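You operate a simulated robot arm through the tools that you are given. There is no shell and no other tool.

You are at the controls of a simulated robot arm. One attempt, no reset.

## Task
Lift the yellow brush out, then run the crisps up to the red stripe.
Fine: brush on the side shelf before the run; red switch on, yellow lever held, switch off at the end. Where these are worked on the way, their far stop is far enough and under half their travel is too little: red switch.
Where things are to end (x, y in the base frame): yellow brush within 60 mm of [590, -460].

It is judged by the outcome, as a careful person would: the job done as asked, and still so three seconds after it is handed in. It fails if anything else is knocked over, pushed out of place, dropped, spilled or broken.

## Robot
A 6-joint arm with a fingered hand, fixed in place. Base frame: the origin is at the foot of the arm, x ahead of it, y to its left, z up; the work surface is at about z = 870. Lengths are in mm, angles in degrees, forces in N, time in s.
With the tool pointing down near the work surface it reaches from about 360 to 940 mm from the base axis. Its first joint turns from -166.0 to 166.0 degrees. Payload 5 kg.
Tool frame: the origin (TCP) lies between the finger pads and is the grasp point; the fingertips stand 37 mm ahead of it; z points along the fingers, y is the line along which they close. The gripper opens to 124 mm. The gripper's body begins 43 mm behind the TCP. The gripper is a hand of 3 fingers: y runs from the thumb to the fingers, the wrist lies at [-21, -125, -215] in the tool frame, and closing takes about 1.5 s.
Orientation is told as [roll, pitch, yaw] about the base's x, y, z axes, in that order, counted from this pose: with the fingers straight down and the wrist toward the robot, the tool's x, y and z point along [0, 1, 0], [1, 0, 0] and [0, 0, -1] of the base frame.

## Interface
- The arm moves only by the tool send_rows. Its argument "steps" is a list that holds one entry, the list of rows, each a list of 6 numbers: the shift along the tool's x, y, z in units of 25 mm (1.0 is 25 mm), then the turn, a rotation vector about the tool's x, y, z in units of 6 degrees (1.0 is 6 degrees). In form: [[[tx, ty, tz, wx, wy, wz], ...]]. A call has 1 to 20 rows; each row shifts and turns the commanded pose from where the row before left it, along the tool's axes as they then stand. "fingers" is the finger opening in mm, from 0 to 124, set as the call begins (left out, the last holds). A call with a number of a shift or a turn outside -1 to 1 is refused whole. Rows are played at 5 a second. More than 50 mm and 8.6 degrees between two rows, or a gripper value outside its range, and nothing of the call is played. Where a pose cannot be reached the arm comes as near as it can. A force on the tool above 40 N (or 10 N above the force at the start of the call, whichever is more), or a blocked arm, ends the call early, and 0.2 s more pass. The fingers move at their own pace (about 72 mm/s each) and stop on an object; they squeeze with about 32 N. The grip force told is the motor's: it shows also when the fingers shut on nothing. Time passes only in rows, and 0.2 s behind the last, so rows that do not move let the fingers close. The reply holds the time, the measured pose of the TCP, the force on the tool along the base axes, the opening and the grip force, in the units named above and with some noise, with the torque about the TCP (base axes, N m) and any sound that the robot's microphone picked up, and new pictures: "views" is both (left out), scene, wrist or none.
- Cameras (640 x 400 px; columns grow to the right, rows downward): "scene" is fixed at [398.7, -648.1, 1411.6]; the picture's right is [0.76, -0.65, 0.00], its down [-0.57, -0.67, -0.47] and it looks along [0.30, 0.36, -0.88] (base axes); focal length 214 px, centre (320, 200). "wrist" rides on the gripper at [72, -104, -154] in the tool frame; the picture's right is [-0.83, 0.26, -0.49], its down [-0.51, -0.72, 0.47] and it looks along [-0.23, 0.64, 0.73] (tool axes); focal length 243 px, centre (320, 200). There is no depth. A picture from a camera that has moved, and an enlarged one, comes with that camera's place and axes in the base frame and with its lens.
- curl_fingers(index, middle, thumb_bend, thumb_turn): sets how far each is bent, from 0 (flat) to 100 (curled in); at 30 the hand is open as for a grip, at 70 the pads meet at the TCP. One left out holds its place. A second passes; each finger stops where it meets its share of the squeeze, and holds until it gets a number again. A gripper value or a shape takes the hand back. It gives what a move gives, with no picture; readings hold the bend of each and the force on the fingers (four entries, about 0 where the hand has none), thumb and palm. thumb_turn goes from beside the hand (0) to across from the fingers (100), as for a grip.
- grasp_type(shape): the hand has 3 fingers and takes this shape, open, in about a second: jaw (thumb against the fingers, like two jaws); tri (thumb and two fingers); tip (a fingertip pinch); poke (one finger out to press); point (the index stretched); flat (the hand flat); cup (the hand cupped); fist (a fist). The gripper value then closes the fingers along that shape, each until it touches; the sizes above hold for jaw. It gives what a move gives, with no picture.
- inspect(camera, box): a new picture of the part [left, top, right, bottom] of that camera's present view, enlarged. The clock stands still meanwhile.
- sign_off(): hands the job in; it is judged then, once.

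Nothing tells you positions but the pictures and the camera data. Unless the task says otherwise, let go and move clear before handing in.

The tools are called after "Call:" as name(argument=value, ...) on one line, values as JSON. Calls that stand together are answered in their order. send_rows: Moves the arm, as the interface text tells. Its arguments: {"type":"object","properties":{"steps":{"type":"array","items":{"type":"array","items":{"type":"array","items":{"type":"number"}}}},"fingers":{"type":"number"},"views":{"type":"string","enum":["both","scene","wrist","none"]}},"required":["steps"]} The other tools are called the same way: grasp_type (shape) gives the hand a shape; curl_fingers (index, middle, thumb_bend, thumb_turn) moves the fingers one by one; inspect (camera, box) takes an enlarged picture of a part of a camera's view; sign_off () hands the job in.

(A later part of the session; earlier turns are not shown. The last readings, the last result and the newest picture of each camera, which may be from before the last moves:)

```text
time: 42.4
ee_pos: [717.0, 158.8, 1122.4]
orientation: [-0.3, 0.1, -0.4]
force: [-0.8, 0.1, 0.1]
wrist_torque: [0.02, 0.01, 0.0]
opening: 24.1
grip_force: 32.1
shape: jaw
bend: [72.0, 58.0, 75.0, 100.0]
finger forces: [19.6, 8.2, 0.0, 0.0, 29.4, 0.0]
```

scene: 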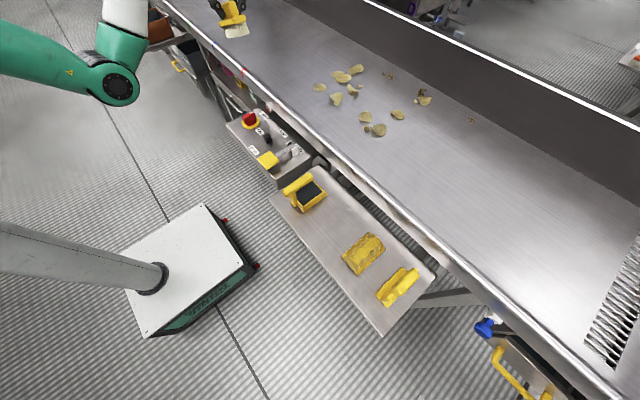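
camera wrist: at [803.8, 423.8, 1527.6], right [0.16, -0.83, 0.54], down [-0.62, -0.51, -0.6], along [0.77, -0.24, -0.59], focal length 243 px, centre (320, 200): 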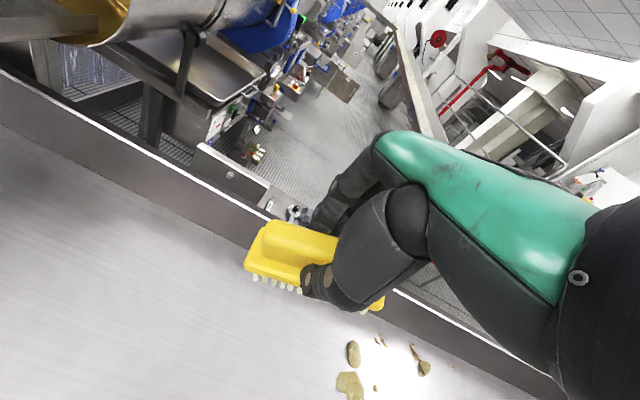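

The arm is back in its natural posture with the brush in hand. Now I'll restore the tilt that holds the brush level and start swinging toward the shelf.

Call:
send_rows(steps=[[[0, 0, 0, 0, 1, 0], [0, 0, 0, 0, 1, 0], [0, 0, 0, 0, 1, 0], [0, 0, 0, 0, 1, 0]]], views="none")

Call:
send_rows(steps=[[[-0.914, -0.2, -0.407, -0.271, 0, 0.609], [-0.925, -0.13, -0.412, -0.271, 0, 0.609], [-0.93, -0.059, -0.414, -0.271, 0, 0.609], [-0.932, 0.012, -0.415, -0.271, 0, 0.609], [-0.929, 0.083, -0.414, -0.271, 0, 0.609], [-0.921, 0.154, -0.41, -0.271, 0, 0.609], [-0.909, 0.224, -0.405, -0.271, 0, 0.609], [-0.893, 0.293, -0.397, -0.271, 0, 0.609], [-0.872, 0.36, -0.388, -0.271, 0, 0.609], [-0.847, 0.426, -0.377, -0.271, 0, 0.609], [-0.818, 0.49, -0.364, -0.271, 0, 0.609], [-0.785, 0.551, -0.349, -0.271, 0, 0.609]]], views="both")

```text
time: 43.4
ee_pos: [718.0, 158.7, 1122.4]
orientation: [23.7, 0.0, -0.3]
force: [-0.9, -0.6, -1.1]
wrist_torque: [-0.03, -0.02, -0.03]
opening: 24.0
grip_force: 32.0
shape: jaw
bend: [72.0, 58.0, 75.0, 100.0]
finger forces: [19.5, 8.1, 0.0, 0.0, 29.3, 0.0]
```

```text
time: 46.0
ee_pos: [657.2, -141.3, 1123.3]
orientation: [23.7, -0.4, -48.5]
force: [0.4, 0.3, -1.2]
wrist_torque: [-0.04, 0.0, 0.01]
opening: 24.2
grip_force: 32.3
shape: jaw
bend: [72.0, 58.0, 75.0, 100.0]
finger forces: [19.5, 8.0, 0.1, 0.0, 29.0, 0.0]
camera wrist: at [590.9, -60.6, 1293.3], right [-0.54, -0.83, 0.12], down [-0.68, 0.36, -0.64], along [0.49, -0.43, -0.76], focal length 243 px, centre (320, 200)
```

scene: 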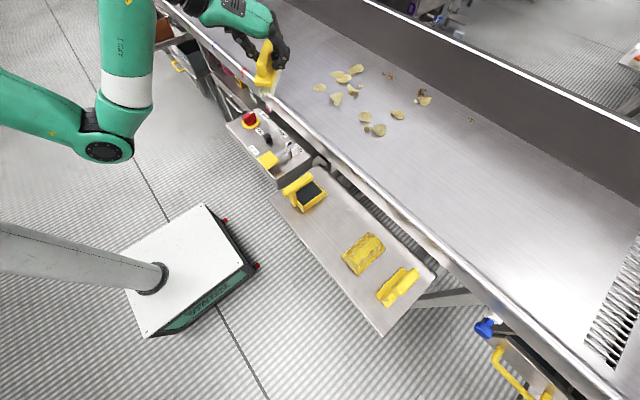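
wrist: 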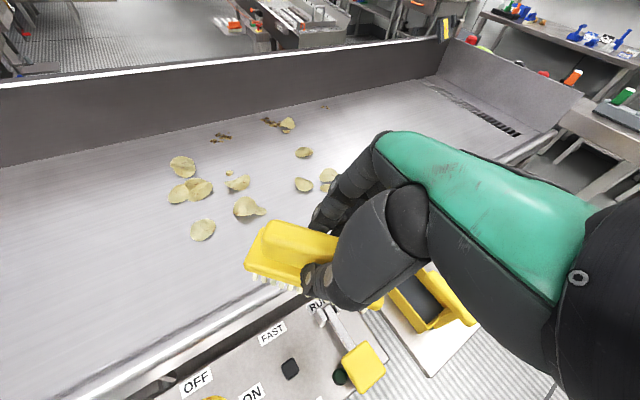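

The move was followed exactly and the control panel is now in clear view. I'll continue the swing to above the shelf spot, still at z≈1122.

Call:
send_rows(steps=[[[-0.643, 0.512, -0.287, -0.19, 0, 0.427], [-0.62, 0.546, -0.276, -0.19, 0, 0.427], [-0.594, 0.579, -0.265, -0.19, 0, 0.427], [-0.568, 0.61, -0.253, -0.19, 0, 0.427], [-0.54, 0.64, -0.24, -0.19, 0, 0.427], [-0.51, 0.668, -0.227, -0.19, 0, 0.427], [-0.48, 0.694, -0.214, -0.19, 0, 0.427], [-0.449, 0.719, -0.2, -0.19, 0, 0.427], [-0.416, 0.742, -0.185, -0.19, 0, 0.427], [-0.383, 0.763, -0.17, -0.19, 0, 0.427], [-0.348, 0.783, -0.155, -0.19, 0, 0.427], [-0.312, 0.801, -0.139, -0.19, 0, 0.427], [-0.276, 0.816, -0.123, -0.19, 0, 0.427], [-0.24, 0.83, -0.107, -0.19, 0, 0.427], [-0.202, 0.842, -0.09, -0.19, 0, 0.427]]], views="both")

```text
time: 49.2
ee_pos: [585.2, -461.5, 1124.8]
orientation: [23.9, -0.2, -90.4]
force: [0.5, 0.5, -0.4]
wrist_torque: [-0.04, -0.01, -0.03]
opening: 23.8
grip_force: 32.2
shape: jaw
bend: [72.0, 58.0, 75.0, 100.0]
finger forces: [19.5, 8.0, 0.0, 0.0, 29.0, 0.0]
camera wrist: at [590.5, -356.4, 1293.9], right [-0.96, -0.25, 0.11], down [-0.27, 0.72, -0.64], along [0.08, -0.65, -0.76], focal length 243 px, centre (320, 200)
```

scene: 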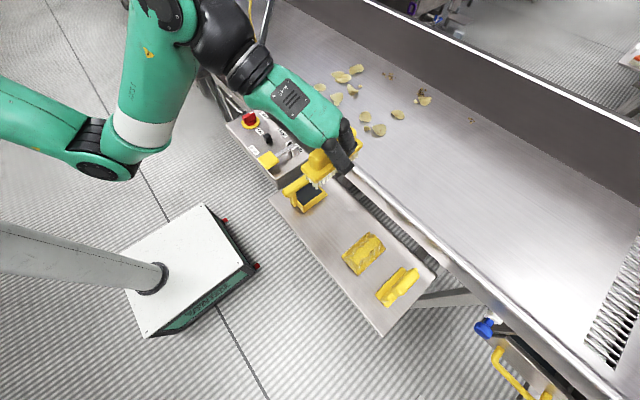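
wrist: 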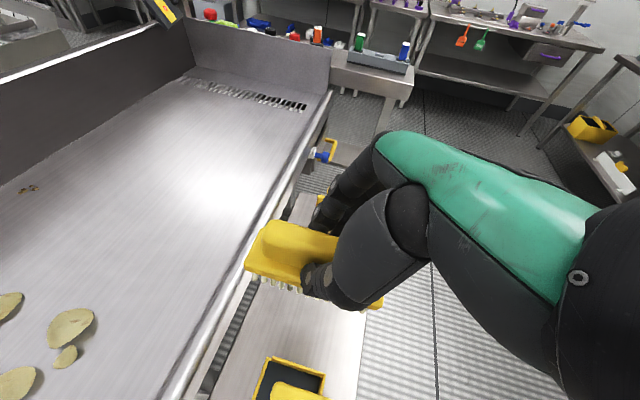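

I'm above the shelf. It looks to be at z≈833, with the pan's edge at y≈−405 and the sponge's edge at y≈−582, so there is clear room for the brush at about (590, −478). I'll lower to just above it and look.

Call:
send_rows(steps=[[[-0.455, 0.74, 0.63, 0, 0, 0], [-0.309, 0, 0.695, 0, 0, 0], [-0.309, 0, 0.695, 0, 0, 0], [-0.309, 0, 0.695, 0, 0, 0], [-0.309, 0, 0.695, 0, 0, 0], [-0.309, 0, 0.695, 0, 0, 0], [-0.309, 0, 0.695, 0, 0, 0], [-0.309, 0, 0.695, 0, 0, 0]]], views="both")

Call:
inspect(camera="scene", box=[260, 120, 440, 280])

```text
time: 51.0
ee_pos: [582.6, -480.9, 971.7]
orientation: [24.0, -0.3, -90.4]
force: [0.0, 0.7, -1.2]
wrist_torque: [0.03, -0.02, 0.0]
opening: 24.2
grip_force: 31.8
shape: jaw
bend: [72.0, 58.0, 75.0, 100.0]
finger forces: [19.5, 7.9, 0.1, 0.1, 29.2, 0.1]
camera wrist: at [587.7, -376.3, 1142.0], right [-0.96, -0.26, 0.11], down [-0.27, 0.72, -0.64], along [0.08, -0.65, -0.76], focal length 243 px, centre (320, 200)
```

scene: 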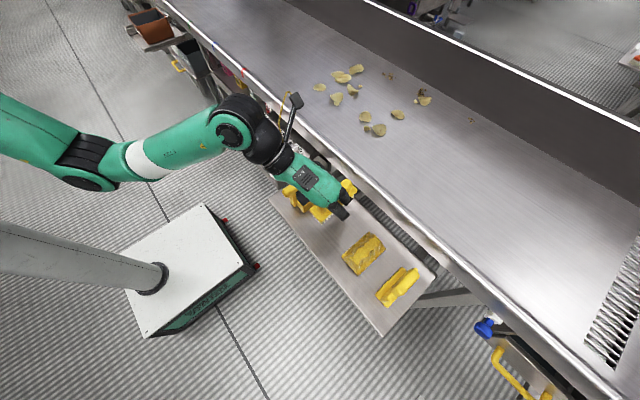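
wrist: 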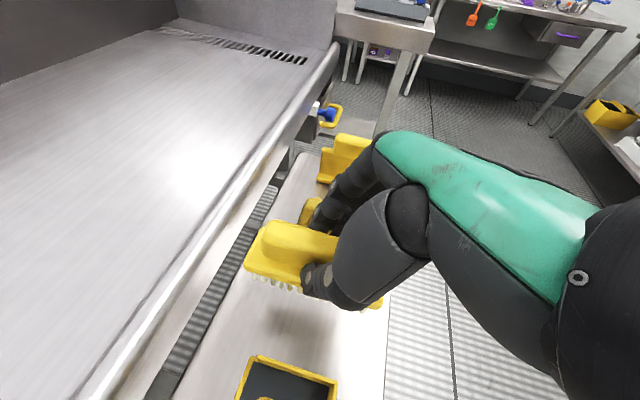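

```text
2.50 times, centred on (350, 200) of scene
camera zoom: at [398.7, -648.1, 1411.6], right [0.76, -0.65, 0.0], down [-0.57, -0.67, -0.47], along [0.3, 0.36, -0.88], focal length 536 px, centre (245, 200)
```

zoom: 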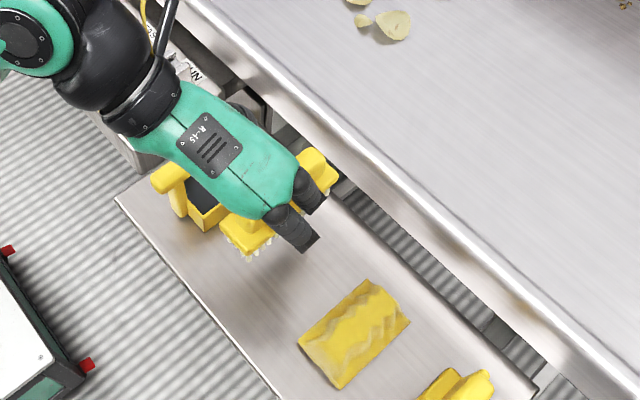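

The spot is clear on both sides. I'll lower to about z=930 and then go in small steps, watching the force.

Call:
send_rows(steps=[[[-0.309, 0, 0.695, 0, 0, 0], [-0.309, 0, 0.695, 0, 0, 0]]], views="none")

Call:
send_rows(steps=[[[-0.081, 0, 0.183, 0, 0, 0], [0, 0, 0, 0, 0, 0]]], views="none")

Call:
send_rows(steps=[[[-0.081, 0, 0.183, 0, 0, 0], [0, 0, 0, 0, 0, 0]]], views="wrist")

Call:
inspect(camera="scene", box=[260, 120, 440, 280])

```text
time: 51.6
ee_pos: [584.6, -481.0, 934.1]
orientation: [24.0, -0.4, -90.3]
force: [-0.5, 0.1, -1.1]
wrist_torque: [0.01, 0.02, -0.03]
opening: 24.1
grip_force: 32.3
shape: jaw
bend: [72.0, 58.0, 75.0, 100.0]
finger forces: [19.5, 8.0, 0.1, 0.0, 29.2, 0.0]
```

```text
time: 52.2
ee_pos: [583.1, -481.2, 929.1]
orientation: [24.0, -0.3, -90.3]
force: [0.0, -0.1, -1.4]
wrist_torque: [-0.05, 0.01, 0.02]
opening: 24.0
grip_force: 32.0
shape: jaw
bend: [72.0, 58.0, 75.0, 100.0]
finger forces: [19.6, 7.9, 0.1, 0.0, 29.3, 0.1]
```

```text
time: 52.8
ee_pos: [584.0, -481.1, 923.9]
orientation: [24.2, -0.3, -90.5]
force: [0.2, -0.1, -0.2]
wrist_torque: [-0.01, 0.01, 0.02]
opening: 24.0
grip_force: 32.0
shape: jaw
bend: [72.0, 58.0, 75.0, 100.0]
finger forces: [19.6, 7.9, 0.0, 0.1, 29.2, 0.1]
camera wrist: at [588.3, -376.3, 1094.1], right [-0.96, -0.26, 0.11], down [-0.27, 0.72, -0.64], along [0.08, -0.65, -0.76], focal length 243 px, centre (320, 200)
```

wrist: 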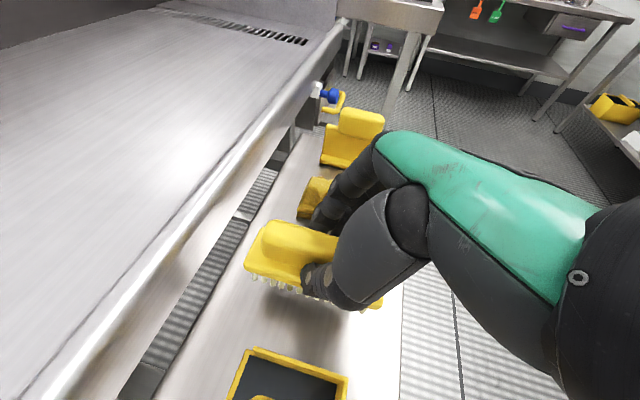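

```text
2.50 times, centred on (350, 200) of scene
camera zoom: at [398.7, -648.1, 1411.6], right [0.76, -0.65, 0.0], down [-0.57, -0.67, -0.47], along [0.3, 0.36, -0.88], focal length 536 px, centre (245, 200)
```

zoom: 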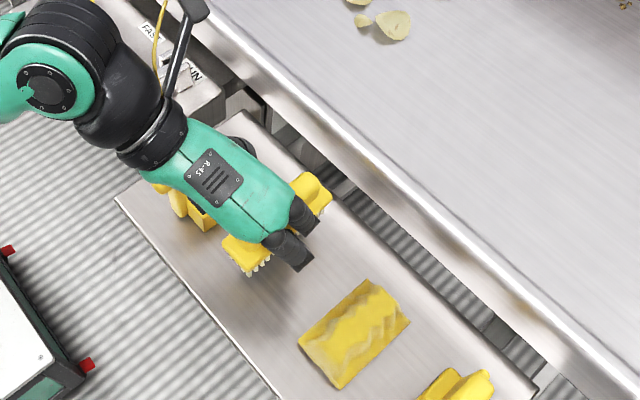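

No firm contact yet. I'll continue down in 4 mm steps.

Call:
send_rows(steps=[[[-0.065, 0, 0.146, 0, 0, 0], [0, 0, 0, 0, 0, 0]]], views="none")

Call:
send_rows(steps=[[[-0.065, 0, 0.146, 0, 0, 0], [0, 0, 0, 0, 0, 0]]], views="none")

```text
time: 53.4
ee_pos: [583.9, -482.2, 920.2]
orientation: [24.1, -0.2, -90.4]
force: [0.5, 0.5, -0.8]
wrist_torque: [0.0, 0.04, 0.02]
opening: 24.3
grip_force: 31.7
shape: jaw
bend: [72.0, 58.0, 75.0, 100.0]
finger forces: [19.7, 7.9, 0.0, 0.1, 29.2, 0.0]
```

```text
time: 54.0
ee_pos: [582.7, -480.9, 916.2]
orientation: [24.1, -0.3, -90.4]
force: [1.1, 0.0, -1.0]
wrist_torque: [0.02, 0.0, -0.02]
opening: 23.8
grip_force: 31.9
shape: jaw
bend: [72.0, 58.0, 75.0, 100.0]
finger forces: [19.6, 8.0, 0.0, 0.0, 29.2, 0.0]
```

Call:
send_rows(steps=[[[-0.065, 0, 0.146, 0, 0, 0], [0, 0, 0, 0, 0, 0]]], views="none")

Call:
send_rows(steps=[[[-0.065, 0, 0.146, 0, 0, 0], [0, 0, 0, 0, 0, 0]]], views="none")

Call:
inspect(camera="scene", box=[290, 160, 390, 240])

Call:
inspect(camera="wrist", box=[220, 200, 420, 325])

```text
time: 54.6
ee_pos: [583.9, -479.9, 912.2]
orientation: [24.1, -0.3, -90.4]
force: [-0.4, 0.0, -0.6]
wrist_torque: [-0.02, 0.0, 0.06]
opening: 23.6
grip_force: 31.7
shape: jaw
bend: [72.0, 58.0, 75.0, 100.0]
finger forces: [19.6, 7.9, 0.0, 0.1, 29.1, 0.1]
```

```text
time: 55.2
ee_pos: [584.7, -479.6, 908.5]
orientation: [24.0, -0.3, -90.4]
force: [0.5, 0.9, -0.7]
wrist_torque: [0.03, 0.01, 0.0]
opening: 24.0
grip_force: 32.0
shape: jaw
bend: [72.0, 58.0, 75.0, 100.0]
finger forces: [19.6, 7.9, 0.1, 0.1, 29.1, 0.1]
```

```text
5.00 times, centred on (340, 200) of scene
camera zoom: at [398.7, -648.1, 1411.6], right [0.76, -0.65, 0.0], down [-0.57, -0.67, -0.47], along [0.3, 0.36, -0.88], focal length 1072 px, centre (220, 200)
```

zoom: 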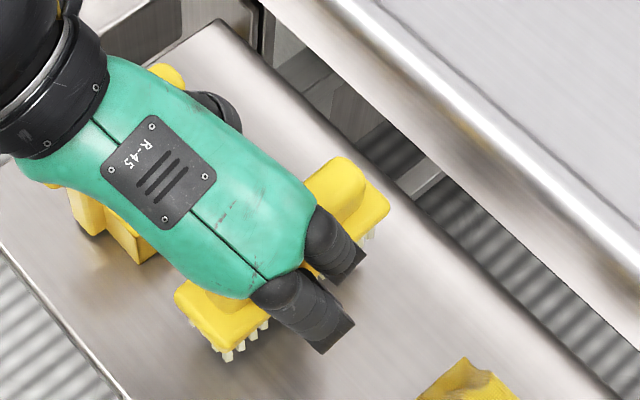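

```text
3.20 times, centred on (320, 262) of wrist
camera zoom: at [588.8, -375.3, 1078.4], right [-0.96, -0.26, 0.11], down [-0.27, 0.72, -0.64], along [0.08, -0.65, -0.76], focal length 776 px, centre (320, 0)
```

zoom: 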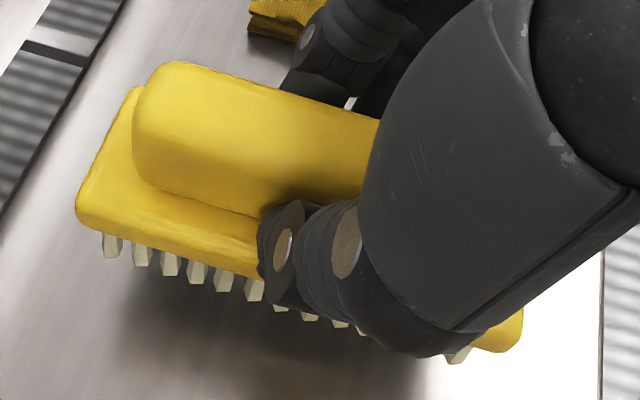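

The shelf is a bit lower than I estimated, as there is still a gap under the bristles. I'll keep stepping down while watching the force.

Call:
send_rows(steps=[[[-0.065, 0, 0.146, 0, 0, 0], [0, 0, 0, 0, 0, 0]]], views="none")

Call:
send_rows(steps=[[[-0.065, 0, 0.146, 0, 0, 0], [0, 0, 0, 0, 0, 0]]], views="none")

Call:
inspect(camera="wrist", box=[220, 200, 420, 325])

```text
time: 55.8
ee_pos: [583.8, -480.3, 905.0]
orientation: [24.0, -0.3, -90.3]
force: [1.0, -0.5, -0.1]
wrist_torque: [0.0, -0.01, -0.01]
opening: 23.7
grip_force: 32.2
shape: jaw
bend: [72.0, 58.0, 75.0, 100.0]
finger forces: [19.6, 8.0, 0.0, 0.1, 29.4, 0.0]
```

```text
time: 56.4
ee_pos: [585.0, -480.2, 900.7]
orientation: [24.0, -0.3, -90.4]
force: [0.3, 0.1, 0.3]
wrist_torque: [0.03, 0.03, -0.02]
opening: 24.0
grip_force: 32.2
shape: jaw
bend: [72.0, 58.0, 75.0, 100.0]
finger forces: [19.6, 7.9, 0.0, 0.1, 29.3, 0.0]
```

```text
3.20 times, centred on (320, 262) of wrist
camera zoom: at [588.8, -375.4, 1070.3], right [-0.96, -0.26, 0.11], down [-0.27, 0.72, -0.64], along [0.08, -0.65, -0.76], focal length 776 px, centre (320, 0)
```

zoom: 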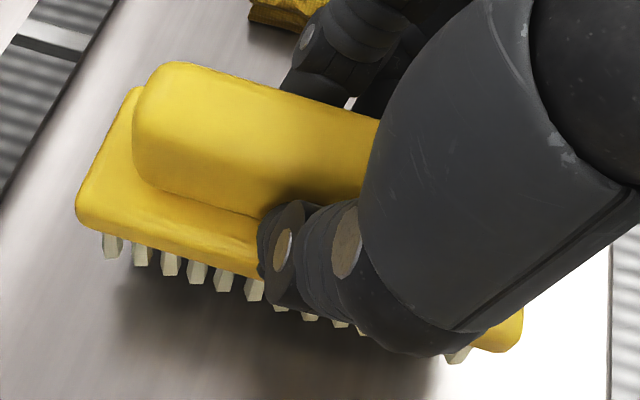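

Call:
send_rows(steps=[[[-0.065, 0, 0.146, 0, 0, 0], [0, 0, 0, 0, 0, 0]]], views="none")

Call:
send_rows(steps=[[[-0.065, 0, 0.146, 0, 0, 0], [0, 0, 0, 0, 0, 0]]], views="none")

Call:
inspect(camera="wrist", box=[220, 200, 420, 325])

Call:
inspect(camera="scene", box=[290, 160, 390, 240])

```text
time: 57.0
ee_pos: [583.5, -479.7, 896.8]
orientation: [24.0, -0.3, -90.4]
force: [0.1, -1.0, -0.3]
wrist_torque: [0.03, -0.01, -0.02]
opening: 24.1
grip_force: 31.8
shape: jaw
bend: [72.0, 58.0, 75.0, 100.0]
finger forces: [19.6, 7.7, 0.0, 0.1, 29.3, 0.1]
```

```text
time: 57.6
ee_pos: [583.9, -479.2, 893.5]
orientation: [24.0, -0.3, -90.4]
force: [0.0, 0.0, -1.0]
wrist_torque: [0.01, 0.03, 0.0]
opening: 24.0
grip_force: 32.1
shape: jaw
bend: [72.0, 58.0, 75.0, 100.0]
finger forces: [19.6, 7.9, 0.0, 0.0, 29.3, 0.0]
```

```text
3.20 times, centred on (320, 262) of wrist
camera zoom: at [588.5, -374.7, 1063.1], right [-0.96, -0.26, 0.11], down [-0.27, 0.72, -0.64], along [0.08, -0.65, -0.76], focal length 776 px, centre (320, 0)
```

zoom: 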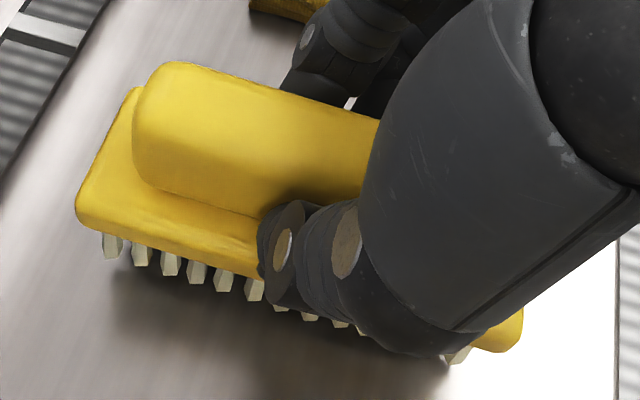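

```text
5.00 times, centred on (340, 200) of scene
camera zoom: at [398.7, -648.1, 1411.6], right [0.76, -0.65, 0.0], down [-0.57, -0.67, -0.47], along [0.3, 0.36, -0.88], focal length 1072 px, centre (220, 200)
```

zoom: 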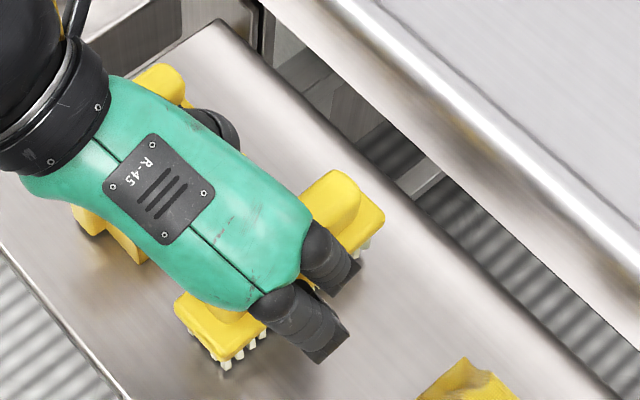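

Call:
send_rows(steps=[[[-0.081, 0, 0.183, 0, 0, 0], [0, 0, 0, 0, 0, 0]]], views="none")

Call:
send_rows(steps=[[[-0.065, 0, 0.146, 0, 0, 0], [0, 0, 0, 0, 0, 0]]], views="none")

Call:
inspect(camera="wrist", box=[220, 200, 420, 325])

Call:
inspect(camera="scene", box=[290, 160, 390, 240])

```text
time: 58.2
ee_pos: [585.1, -480.2, 888.3]
orientation: [24.0, -0.3, -90.4]
force: [0.5, 0.4, -1.1]
wrist_torque: [-0.02, -0.01, 0.0]
opening: 24.0
grip_force: 32.5
shape: jaw
bend: [72.0, 58.0, 75.0, 100.0]
finger forces: [19.6, 7.9, 0.0, 0.1, 29.4, 0.0]
```

```text
time: 58.8
ee_pos: [585.6, -480.5, 885.1]
orientation: [24.0, -0.4, -90.4]
force: [1.2, 0.4, 3.2]
wrist_torque: [-0.07, 0.18, 0.05]
opening: 24.2
grip_force: 31.6
shape: jaw
bend: [72.0, 58.0, 75.0, 100.0]
finger forces: [18.2, 14.7, 0.0, 0.0, 34.1, 0.0]
```

```text
3.20 times, centred on (320, 262) of wrist
camera zoom: at [588.6, -375.2, 1054.9], right [-0.96, -0.26, 0.11], down [-0.27, 0.72, -0.64], along [0.08, -0.65, -0.76], focal length 776 px, centre (320, 0)
```

zoom: 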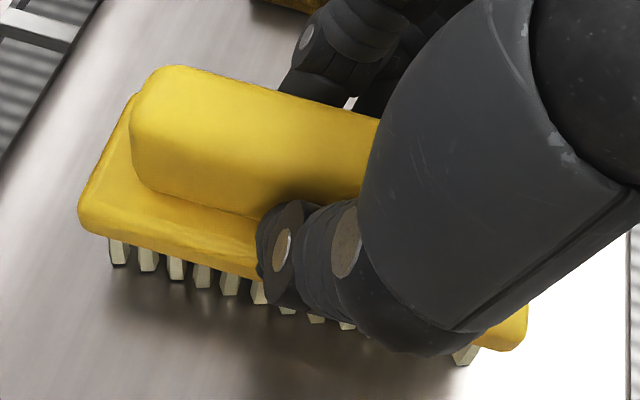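

```text
5.00 times, centred on (340, 200) of scene
camera zoom: at [398.7, -648.1, 1411.6], right [0.76, -0.65, 0.0], down [-0.57, -0.67, -0.47], along [0.3, 0.36, -0.88], focal length 1072 px, centre (220, 200)
```

zoom: 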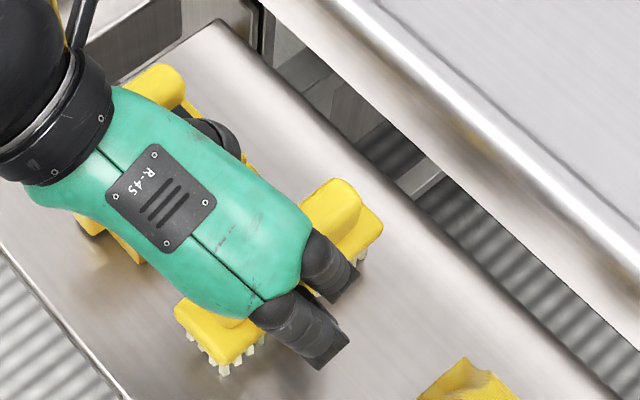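

The bristles have touched down: force rose to about +4 N at TCP z≈885, so the shelf is at z≈800. I'll settle it 1.5 mm more and then open the fingers part-way.

Call:
send_rows(steps=[[[-0.024, 0, 0.055, 0, 0, 0], [0, 0, 0, 0, 0, 0]]], views="none")

Call:
send_rows(steps=[[[0, 0, 0, 0, 0, 0], [0, 0, 0, 0, 0, 0], [0, 0, 0, 0, 0, 0], [0, 0, 0, 0, 0, 0]]], fingers=75, views="wrist")

Call:
inspect(camera="scene", box=[290, 160, 390, 240])

Call:
inspect(camera="wrist", box=[220, 200, 420, 325])

```text
time: 59.4
ee_pos: [583.9, -481.2, 883.6]
orientation: [24.3, -0.3, -90.3]
force: [0.7, 1.9, 15.0]
wrist_torque: [-0.13, 0.15, 0.13]
opening: 24.6
grip_force: 32.1
shape: jaw
bend: [72.0, 58.0, 75.0, 100.0]
finger forces: [17.0, 18.8, 0.0, 0.0, 40.6, 0.0]
```

```text
time: 60.4
ee_pos: [582.8, -479.4, 882.8]
orientation: [24.0, -0.3, -90.4]
force: [-0.6, -0.4, 1.0]
wrist_torque: [0.01, 0.01, 0.01]
opening: 74.6
grip_force: 0.1
shape: jaw
bend: [73.0, 41.0, 65.0, 100.0]
finger forces: [0.0, 0.1, 0.1, 0.1, 0.1, 0.0]
camera wrist: at [588.3, -375.3, 1052.1], right [-0.96, -0.26, 0.11], down [-0.27, 0.72, -0.64], along [0.08, -0.65, -0.76], focal length 243 px, centre (320, 200)
```

wrist: 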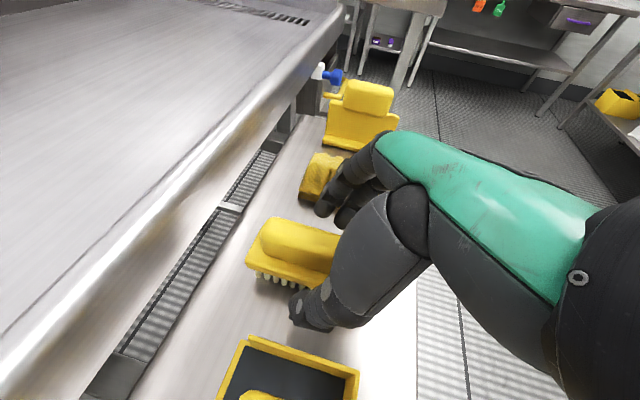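

```text
5.00 times, centred on (340, 200) of scene
camera zoom: at [398.7, -648.1, 1411.6], right [0.76, -0.65, 0.0], down [-0.57, -0.67, -0.47], along [0.3, 0.36, -0.88], focal length 1072 px, centre (220, 200)
```

zoom: 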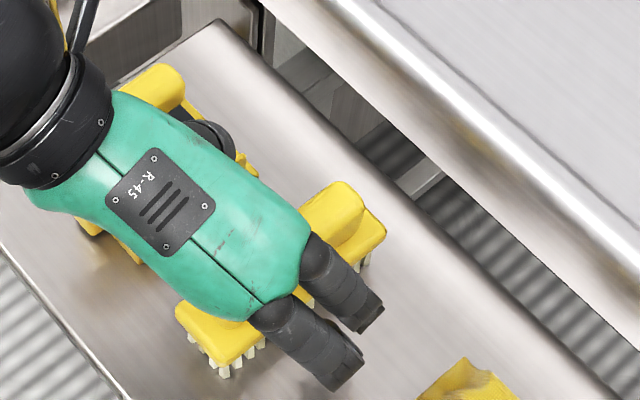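

```text
3.20 times, centred on (320, 262) of wrist
camera zoom: at [588.3, -375.3, 1052.1], right [-0.96, -0.26, 0.11], down [-0.27, 0.72, -0.64], along [0.08, -0.65, -0.76], focal length 776 px, centre (320, 0)
```

zoom: 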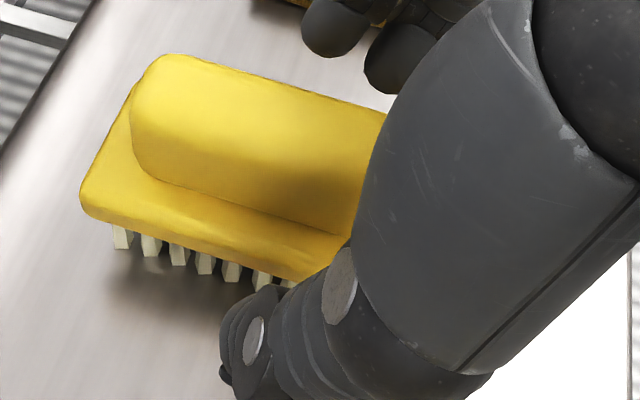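

The brush stands on the shelf and the fingers are clear of it. Now I'll lift straight up.

Call:
send_rows(steps=[[[0.155, 0, -0.348, 0, 0, 0], [0.309, 0, -0.695, 0, 0, 0], [0.309, 0, -0.695, 0, 0, 0], [0.309, 0, -0.695, 0, 0, 0], [0.309, 0, -0.695, 0, 0, 0], [0.309, 0, -0.695, 0, 0, 0], [0.309, 0, -0.695, 0, 0, 0], [0.309, 0, -0.695, 0, 0, 0]]], views="both")

Call:
inspect(camera="scene", box=[260, 120, 440, 300])

```text
time: 62.2
ee_pos: [584.0, -479.0, 1025.9]
orientation: [24.0, -0.3, -90.3]
force: [0.2, 0.3, 0.8]
wrist_torque: [-0.04, 0.01, 0.02]
opening: 74.6
grip_force: 0.0
shape: jaw
bend: [73.0, 41.0, 65.0, 100.0]
finger forces: [0.0, 0.0, 0.0, 0.0, 0.0, 0.1]
camera wrist: at [588.0, -374.3, 1195.9], right [-0.96, -0.26, 0.11], down [-0.27, 0.72, -0.64], along [0.08, -0.65, -0.76], focal length 243 px, centre (320, 200)
```

scene: 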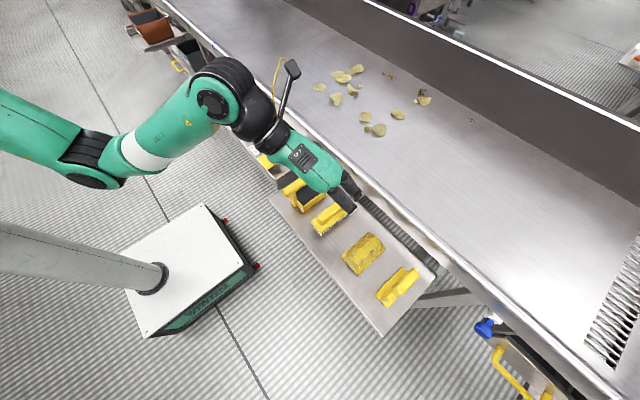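
wrist: 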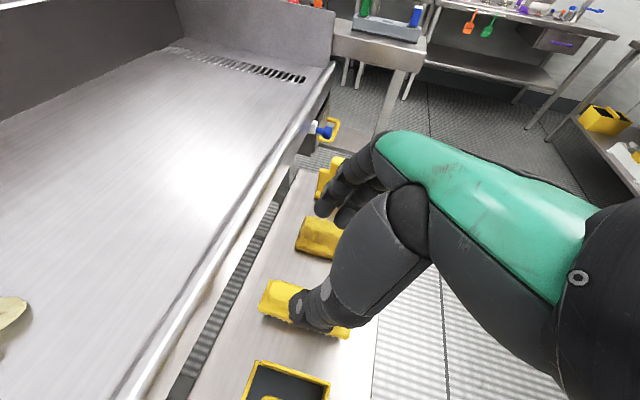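

```text
2.22 times, centred on (350, 210) of scene
camera zoom: at [398.7, -648.1, 1411.6], right [0.76, -0.65, 0.0], down [-0.57, -0.67, -0.47], along [0.3, 0.36, -0.88], focal length 477 px, centre (253, 178)
```

zoom: 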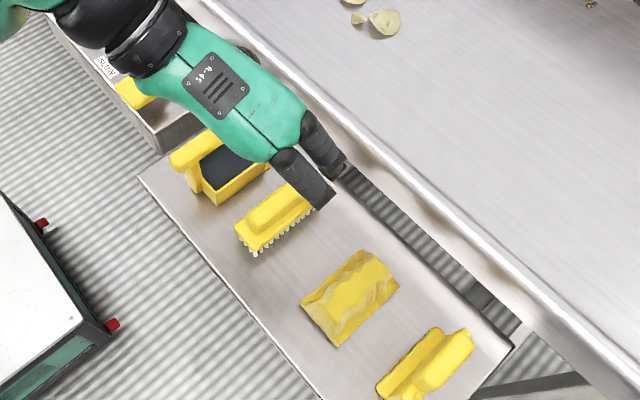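

The yellow brush is standing on the side shelf at about (590, −478), with nothing else touched. Next I'll swing the hand back above the control panel to get a close look at the switch and lever.

Call:
send_rows(steps=[[[0.065, -0.932, -0.058, 0.339, 0, -0.762], [0.139, -0.925, -0.026, 0.339, 0, -0.762], [0.213, -0.912, 0.007, 0.339, 0, -0.762], [0.284, -0.891, 0.039, 0.339, 0, -0.762], [0.354, -0.864, 0.07, 0.339, 0, -0.762], [0.423, -0.829, 0.101, 0.339, 0, -0.762], [0.485, -0.79, 0.129, 0.339, 0, -0.762], [0.547, -0.743, 0.156, 0.339, 0, -0.762], [0.606, -0.691, 0.182, 0.339, 0, -0.762], [0.657, -0.633, 0.205, 0.339, 0, -0.762], [0.705, -0.572, 0.226, 0.339, 0, -0.762], [0.749, -0.505, 0.246, 0.339, 0, -0.762], [0.785, -0.435, 0.262, 0.339, 0, -0.762], [0.818, -0.362, 0.277, 0.339, 0, -0.762], [0.844, -0.285, 0.288, 0.339, 0, -0.762], [0.862, -0.206, 0.296, 0.339, 0, -0.762], [0.877, -0.126, 0.303, 0.339, 0, -0.762], [0.884, -0.045, 0.306, 0.339, 0, -0.762]]], views="none")

Call:
send_rows(steps=[[[0, 0, 0, 0, -1, 0], [0, 0, 0, 0, -1, 0], [0, 0, 0, 0, -1, 0], [0, 0, 0, 0, -1, 0]]], views="both")

Call:
inspect(camera="wrist", box=[100, 150, 420, 350])

Call:
inspect(camera="scene", box=[280, 160, 420, 260])

```text
time: 66.0
ee_pos: [600.3, -59.3, 1058.0]
orientation: [23.5, 0.0, -0.4]
force: [-0.1, 0.7, 0.7]
wrist_torque: [0.02, -0.02, -0.05]
opening: 74.8
grip_force: 0.0
shape: jaw
bend: [73.0, 41.0, 65.0, 100.0]
finger forces: [0.1, 0.0, 0.1, 0.0, 0.0, 0.1]
```

```text
time: 67.0
ee_pos: [601.3, -60.7, 1058.4]
orientation: [-0.4, -0.2, -0.2]
force: [-0.3, -0.3, -0.3]
wrist_torque: [0.03, -0.02, 0.0]
opening: 74.8
grip_force: 0.1
shape: jaw
bend: [73.0, 41.0, 65.0, 100.0]
finger forces: [0.0, 0.0, 0.1, 0.0, 0.0, 0.0]
camera wrist: at [498.4, 13.6, 1211.7], right [0.26, -0.83, 0.5], down [-0.72, -0.51, -0.47], along [0.64, -0.24, -0.73], focal length 243 px, centre (320, 200)
```

scene: 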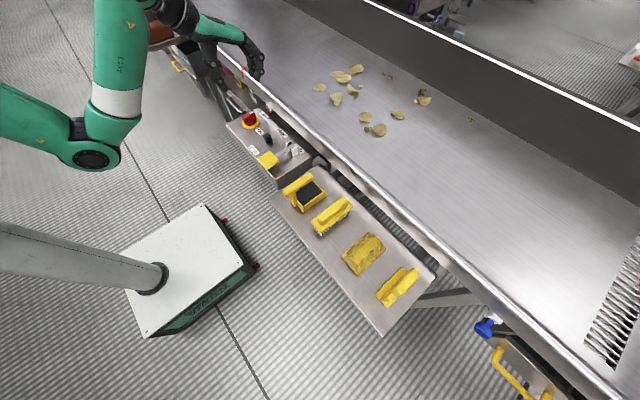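
wrist: 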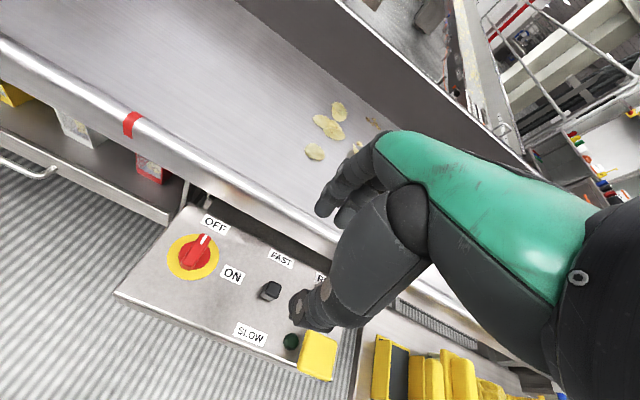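

```text
2.00 times, centred on (260, 250) of wrist
camera zoom: at [498.4, 13.6, 1211.7], right [0.26, -0.83, 0.5], down [-0.72, -0.51, -0.47], along [0.64, -0.24, -0.73], focal length 485 px, centre (440, 100)
```

zoom: 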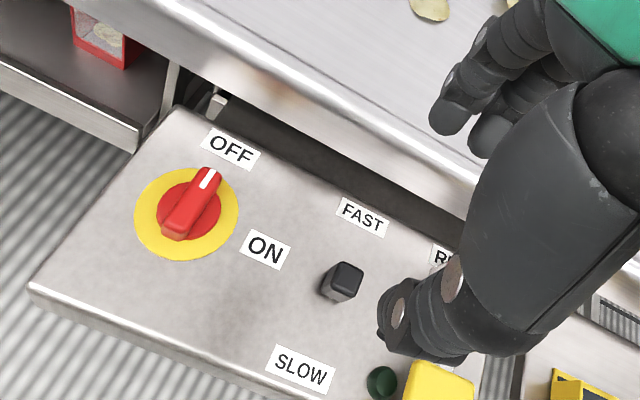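

```text
4.00 times, centred on (350, 210) of scene
camera zoom: at [398.7, -648.1, 1411.6], right [0.76, -0.65, 0.0], down [-0.57, -0.67, -0.47], along [0.3, 0.36, -0.88], focal length 858 px, centre (200, 160)
```

zoom: 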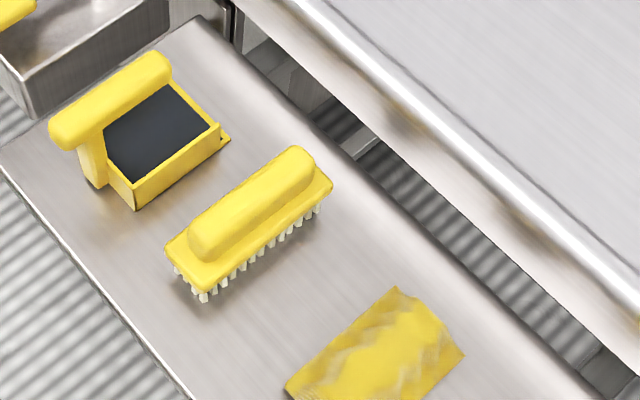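

The brush is well placed at about (586, −480). On the panel, the red switch's axis is near (621, 41), its ridge points at OFF (+x), and ON lies toward −y. The lever paddle is near (563, −186) with its pivot near (656, −190). I'll move for a closer view of the lever to see how it works.

Call:
send_rows(steps=[[[-0.943, 0.058, 0.24, 0, 0, 0], [-0.943, 0.058, 0.24, 0, 0, 0], [-0.943, 0.058, 0.24, 0, 0, 0], [-0.943, 0.058, 0.24, 0, 0, 0], [-0.943, 0.058, 0.24, 0, 0, 0], [-0.943, 0.058, 0.24, 0, 0, 0], [-0.943, 0.058, 0.24, 0, 0, 0], [-0.943, 0.058, 0.24, 0, 0, 0], [-0.943, 0.058, 0.24, 0, 0, 0]]], views="wrist")

Call:
inspect(camera="wrist", box=[120, 180, 280, 330])

Call:
inspect(camera="scene", box=[240, 130, 310, 180])

```text
time: 69.0
ee_pos: [616.3, -272.2, 1005.8]
orientation: [-0.5, -0.1, -0.2]
force: [0.1, -0.4, -1.0]
wrist_torque: [0.01, -0.02, 0.03]
opening: 74.5
grip_force: 0.1
shape: jaw
bend: [73.0, 41.0, 65.0, 100.0]
finger forces: [0.1, 0.0, 0.0, 0.0, 0.0, 0.0]
camera wrist: at [512.3, -198.6, 1159.8], right [0.26, -0.83, 0.5], down [-0.72, -0.51, -0.47], along [0.64, -0.24, -0.73], focal length 243 px, centre (320, 200)
```

wrist: 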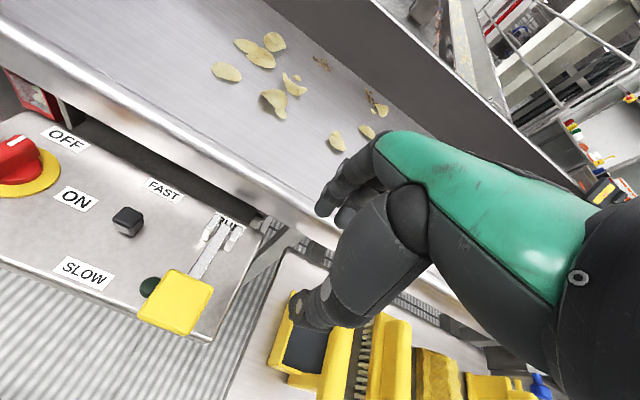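

```text
2.67 times, centred on (200, 255) of wrist
camera zoom: at [512.3, -198.6, 1159.8], right [0.26, -0.83, 0.5], down [-0.72, -0.51, -0.47], along [0.64, -0.24, -0.73], focal length 647 px, centre (640, 53)
```

zoom: 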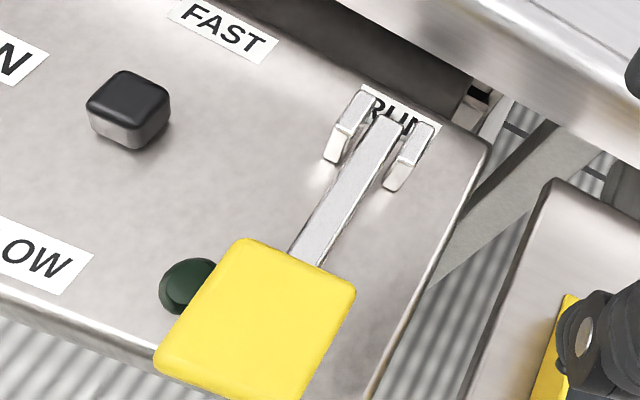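

```text
8.00 times, centred on (275, 155) of scene
camera zoom: at [398.7, -648.1, 1411.6], right [0.76, -0.65, 0.0], down [-0.57, -0.67, -0.47], along [0.3, 0.36, -0.88], focal length 1716 px, centre (680, 560)
```

zoom: 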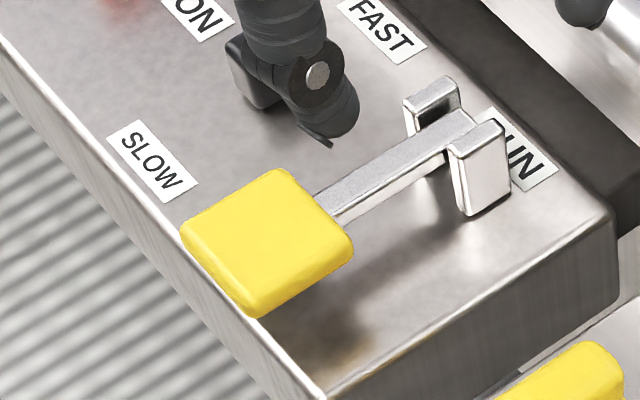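

The lever is a paddle on a pivot, standing about 35 mm above the panel and plainly meant to be pressed down and held. First comes the red switch. I'll go over it and reset the finger opening, since the index reads more bent than the others.

Call:
send_rows(steps=[[[0.96, 0.015, 0.14, 0, 0, 0], [0.96, 0.015, 0.14, 0, 0, 0], [0.96, 0.015, 0.14, 0, 0, 0], [0.96, 0.015, 0.14, 0, 0, 0], [0.96, 0.015, 0.14, 0, 0, 0], [0.96, 0.015, 0.14, 0, 0, 0], [0.96, 0.015, 0.14, 0, 0, 0], [0.96, 0.015, 0.14, 0, 0, 0], [0.96, 0.015, 0.14, 0, 0, 0], [0.96, 0.015, 0.14, 0, 0, 0], [0.96, 0.015, 0.14, 0, 0, 0], [0.96, 0.015, 0.14, 0, 0, 0], [0.96, 0.015, 0.14, 0, 0, 0]]], fingers=124, views="wrist")

Call:
inspect(camera="scene", box=[180, 30, 320, 150])

```text
time: 71.8
ee_pos: [622.1, 37.9, 959.0]
orientation: [-0.3, 0.0, -0.4]
force: [-0.3, -0.6, 0.5]
wrist_torque: [-0.03, 0.02, 0.0]
opening: 123.4
grip_force: 0.0
shape: jaw
bend: [30.0, 30.0, 30.0, 98.0]
finger forces: [0.0, 0.0, 0.0, 0.0, 0.1, 0.0]
camera wrist: at [517.7, 111.2, 1111.1], right [0.26, -0.83, 0.5], down [-0.72, -0.51, -0.47], along [0.64, -0.24, -0.73], focal length 243 px, centre (320, 200)
```

wrist: 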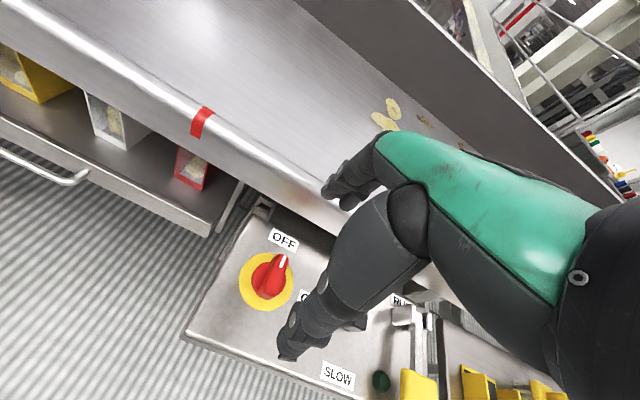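

```text
3.33 times, centred on (250, 90) of scene
camera zoom: at [398.7, -648.1, 1411.6], right [0.76, -0.65, 0.0], down [-0.57, -0.67, -0.47], along [0.3, 0.36, -0.88], focal length 715 px, centre (553, 567)
```

zoom: 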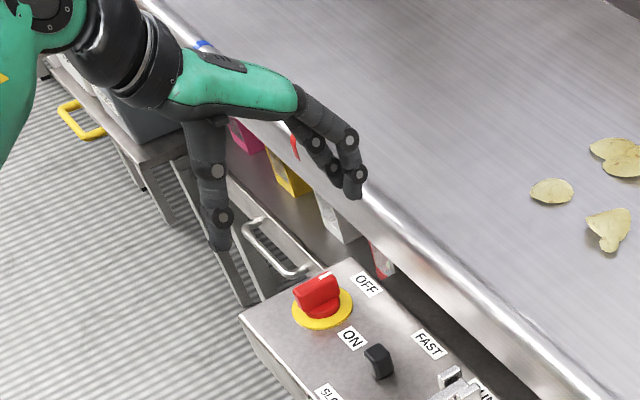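

The switch's ridge is taller than I thought: its base is near z≈812, its top near z≈847, and it runs along x on the axis (621, 43). I'll narrow the fingers to 60 mm, lower to z≈905, tilt the hand 12°, and turn to +90° so it can pinch across the ridge.

Call:
send_rows(steps=[[[0, 0, 0, 0, 0, 0], [0, 0, 0, 0, 0, 0], [0, 0, 0, 0, 0, 0], [0.067, -0.015, 0.72, 0, 0, 0], [0.067, -0.015, 0.72, 0, 0, 0], [0.067, -0.015, 0.72, 0, 0, 0], [0, 0, 0, 0, -1, 0], [0, 0, 0, 0, -1, 0]]], fingers=60, views="none")

Call:
send_rows(steps=[[[0, 0, 0, -0.208, 0, -0.978], [0, 0, 0, -0.208, 0, -0.978], [0, 0, 0, -0.208, 0, -0.978], [0, 0, 0, -0.208, 0, -0.978], [0, 0, 0, -0.208, 0, -0.978], [0, 0, 0, -0.208, 0, -0.978], [0, 0, 0, -0.208, 0, -0.978], [0, 0, 0, -0.208, 0, -0.978], [0, 0, 0, -0.208, 0, -0.978], [0, 0, 0, -0.208, 0, -0.978]]], views="both")

```text
time: 73.6
ee_pos: [620.2, 43.7, 904.2]
orientation: [-12.4, -0.1, -0.4]
force: [0.3, 0.0, 1.1]
wrist_torque: [0.01, -0.01, -0.04]
opening: 60.3
grip_force: 0.1
shape: jaw
bend: [74.0, 45.0, 70.0, 100.0]
finger forces: [0.0, 0.1, 0.0, 0.0, 0.0, 0.0]
```

```text
time: 75.8
ee_pos: [620.3, 42.9, 904.0]
orientation: [-12.3, 0.4, 59.9]
force: [-0.5, 0.9, -0.4]
wrist_torque: [0.01, 0.0, -0.02]
opening: 60.4
grip_force: 0.2
shape: jaw
bend: [74.0, 45.0, 70.0, 100.0]
finger forces: [0.1, 0.0, 0.0, 0.0, 0.0, 0.1]
camera wrist: at [479.3, 5.7, 1040.1], right [0.74, -0.13, 0.66], down [0.15, -0.92, -0.35], along [0.65, 0.36, -0.67], focal length 243 px, centre (320, 200)
```

scene: 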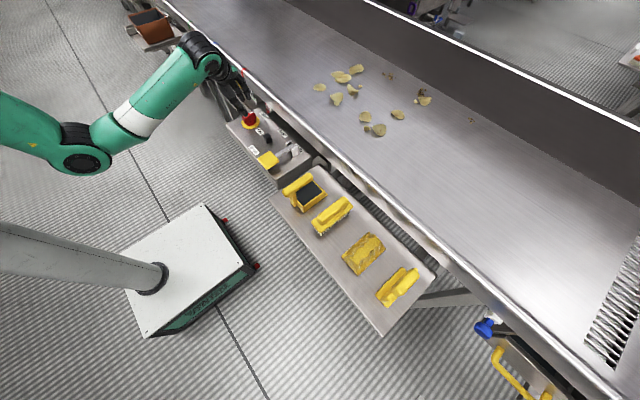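
wrist: 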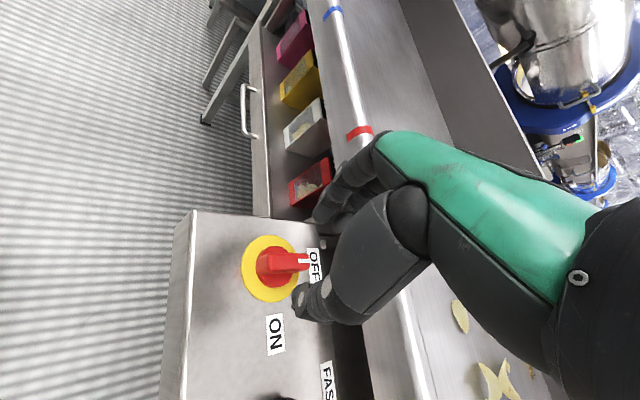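

Call:
inspect(camera="scene", box=[190, 50, 310, 150])

Call:
inspect(camera="wrist", box=[220, 170, 400, 340])

```text
4.00 times, centred on (250, 100) of scene
camera zoom: at [398.7, -648.1, 1411.6], right [0.76, -0.65, 0.0], down [-0.57, -0.67, -0.47], along [0.3, 0.36, -0.88], focal length 858 px, centre (600, 600)
```

zoom: 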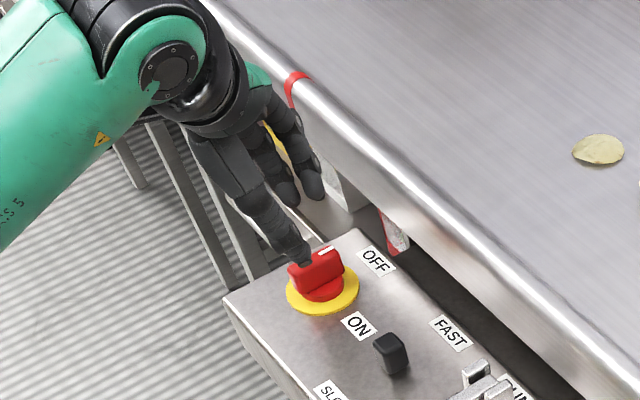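

```text
2.35 times, centred on (310, 255) of wrist
camera zoom: at [479.3, 5.7, 1040.1], right [0.74, -0.13, 0.66], down [0.15, -0.92, -0.35], along [0.65, 0.36, -0.67], focal length 571 px, centre (344, 71)
```

zoom: 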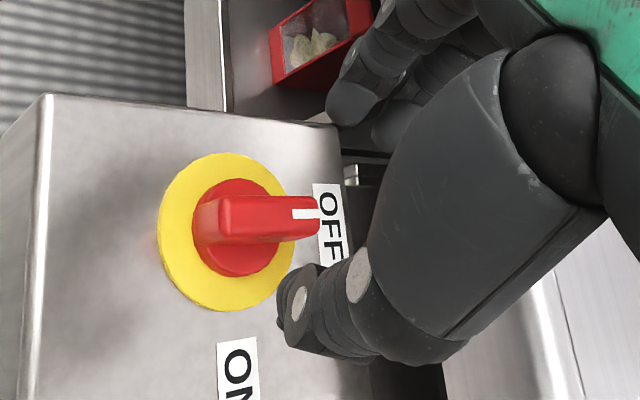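

The arm follows well in this region. I'll finish the turn to +90° and check the alignment before going down.

Call:
send_rows(steps=[[[0, 0, 0, -0.208, 0, -0.978], [0, 0, 0, -0.208, 0, -0.978], [0, 0, 0, -0.208, 0, -0.978], [0, 0, 0, -0.208, 0, -0.978], [0, 0, 0, -0.208, 0, -0.978]]], views="both")

Call:
inspect(camera="scene", box=[190, 50, 310, 150])

Call:
inspect(camera="wrist", box=[220, 170, 400, 340])

```text
time: 77.0
ee_pos: [619.3, 42.6, 904.6]
orientation: [-12.1, 0.3, 89.7]
force: [-0.2, 0.2, 0.0]
wrist_torque: [-0.01, -0.01, -0.01]
opening: 60.5
grip_force: 0.0
shape: jaw
bend: [74.0, 45.0, 70.0, 100.0]
finger forces: [0.0, 0.0, 0.0, 0.1, 0.1, 0.0]
camera wrist: at [517.5, -60.3, 1039.9], right [0.71, 0.26, 0.65], down [0.59, -0.73, -0.35], along [0.38, 0.64, -0.67], focal length 243 px, centre (320, 200)
```

scene: 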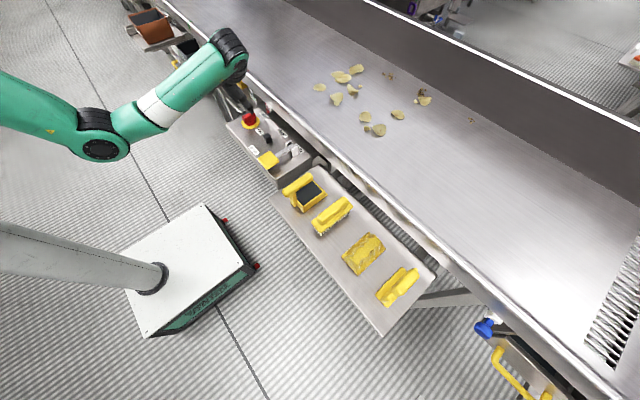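
wrist: 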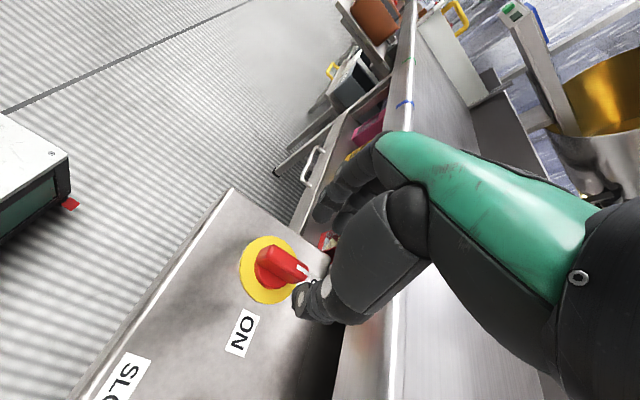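

```text
4.00 times, centred on (250, 100) of scene
camera zoom: at [398.7, -648.1, 1411.6], right [0.76, -0.65, 0.0], down [-0.57, -0.67, -0.47], along [0.3, 0.36, -0.88], focal length 858 px, centre (600, 600)
```

zoom: 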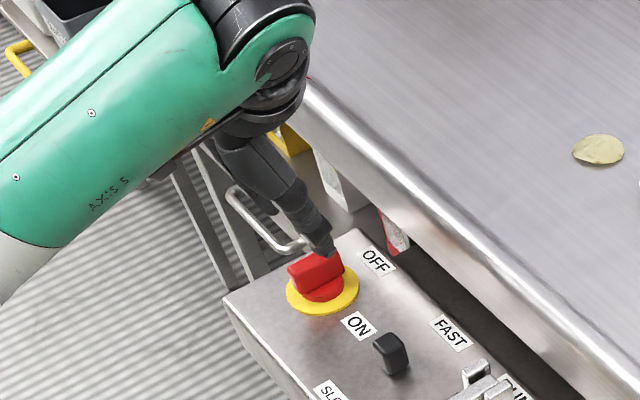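

```text
2.35 times, centred on (310, 255) of wrist
camera zoom: at [517.5, -60.3, 1039.9], right [0.71, 0.26, 0.65], down [0.59, -0.73, -0.35], along [0.38, 0.64, -0.67], focal length 571 px, centre (344, 71)
```

zoom: 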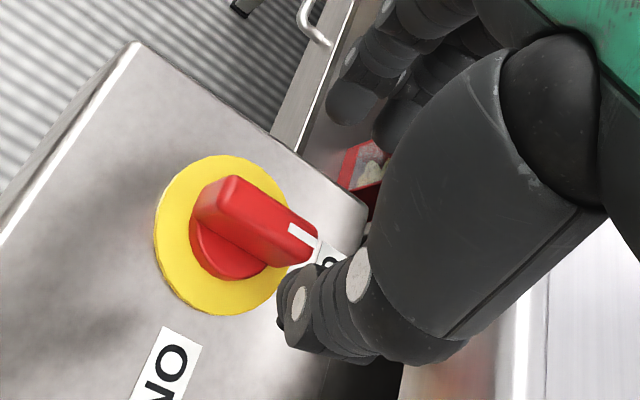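

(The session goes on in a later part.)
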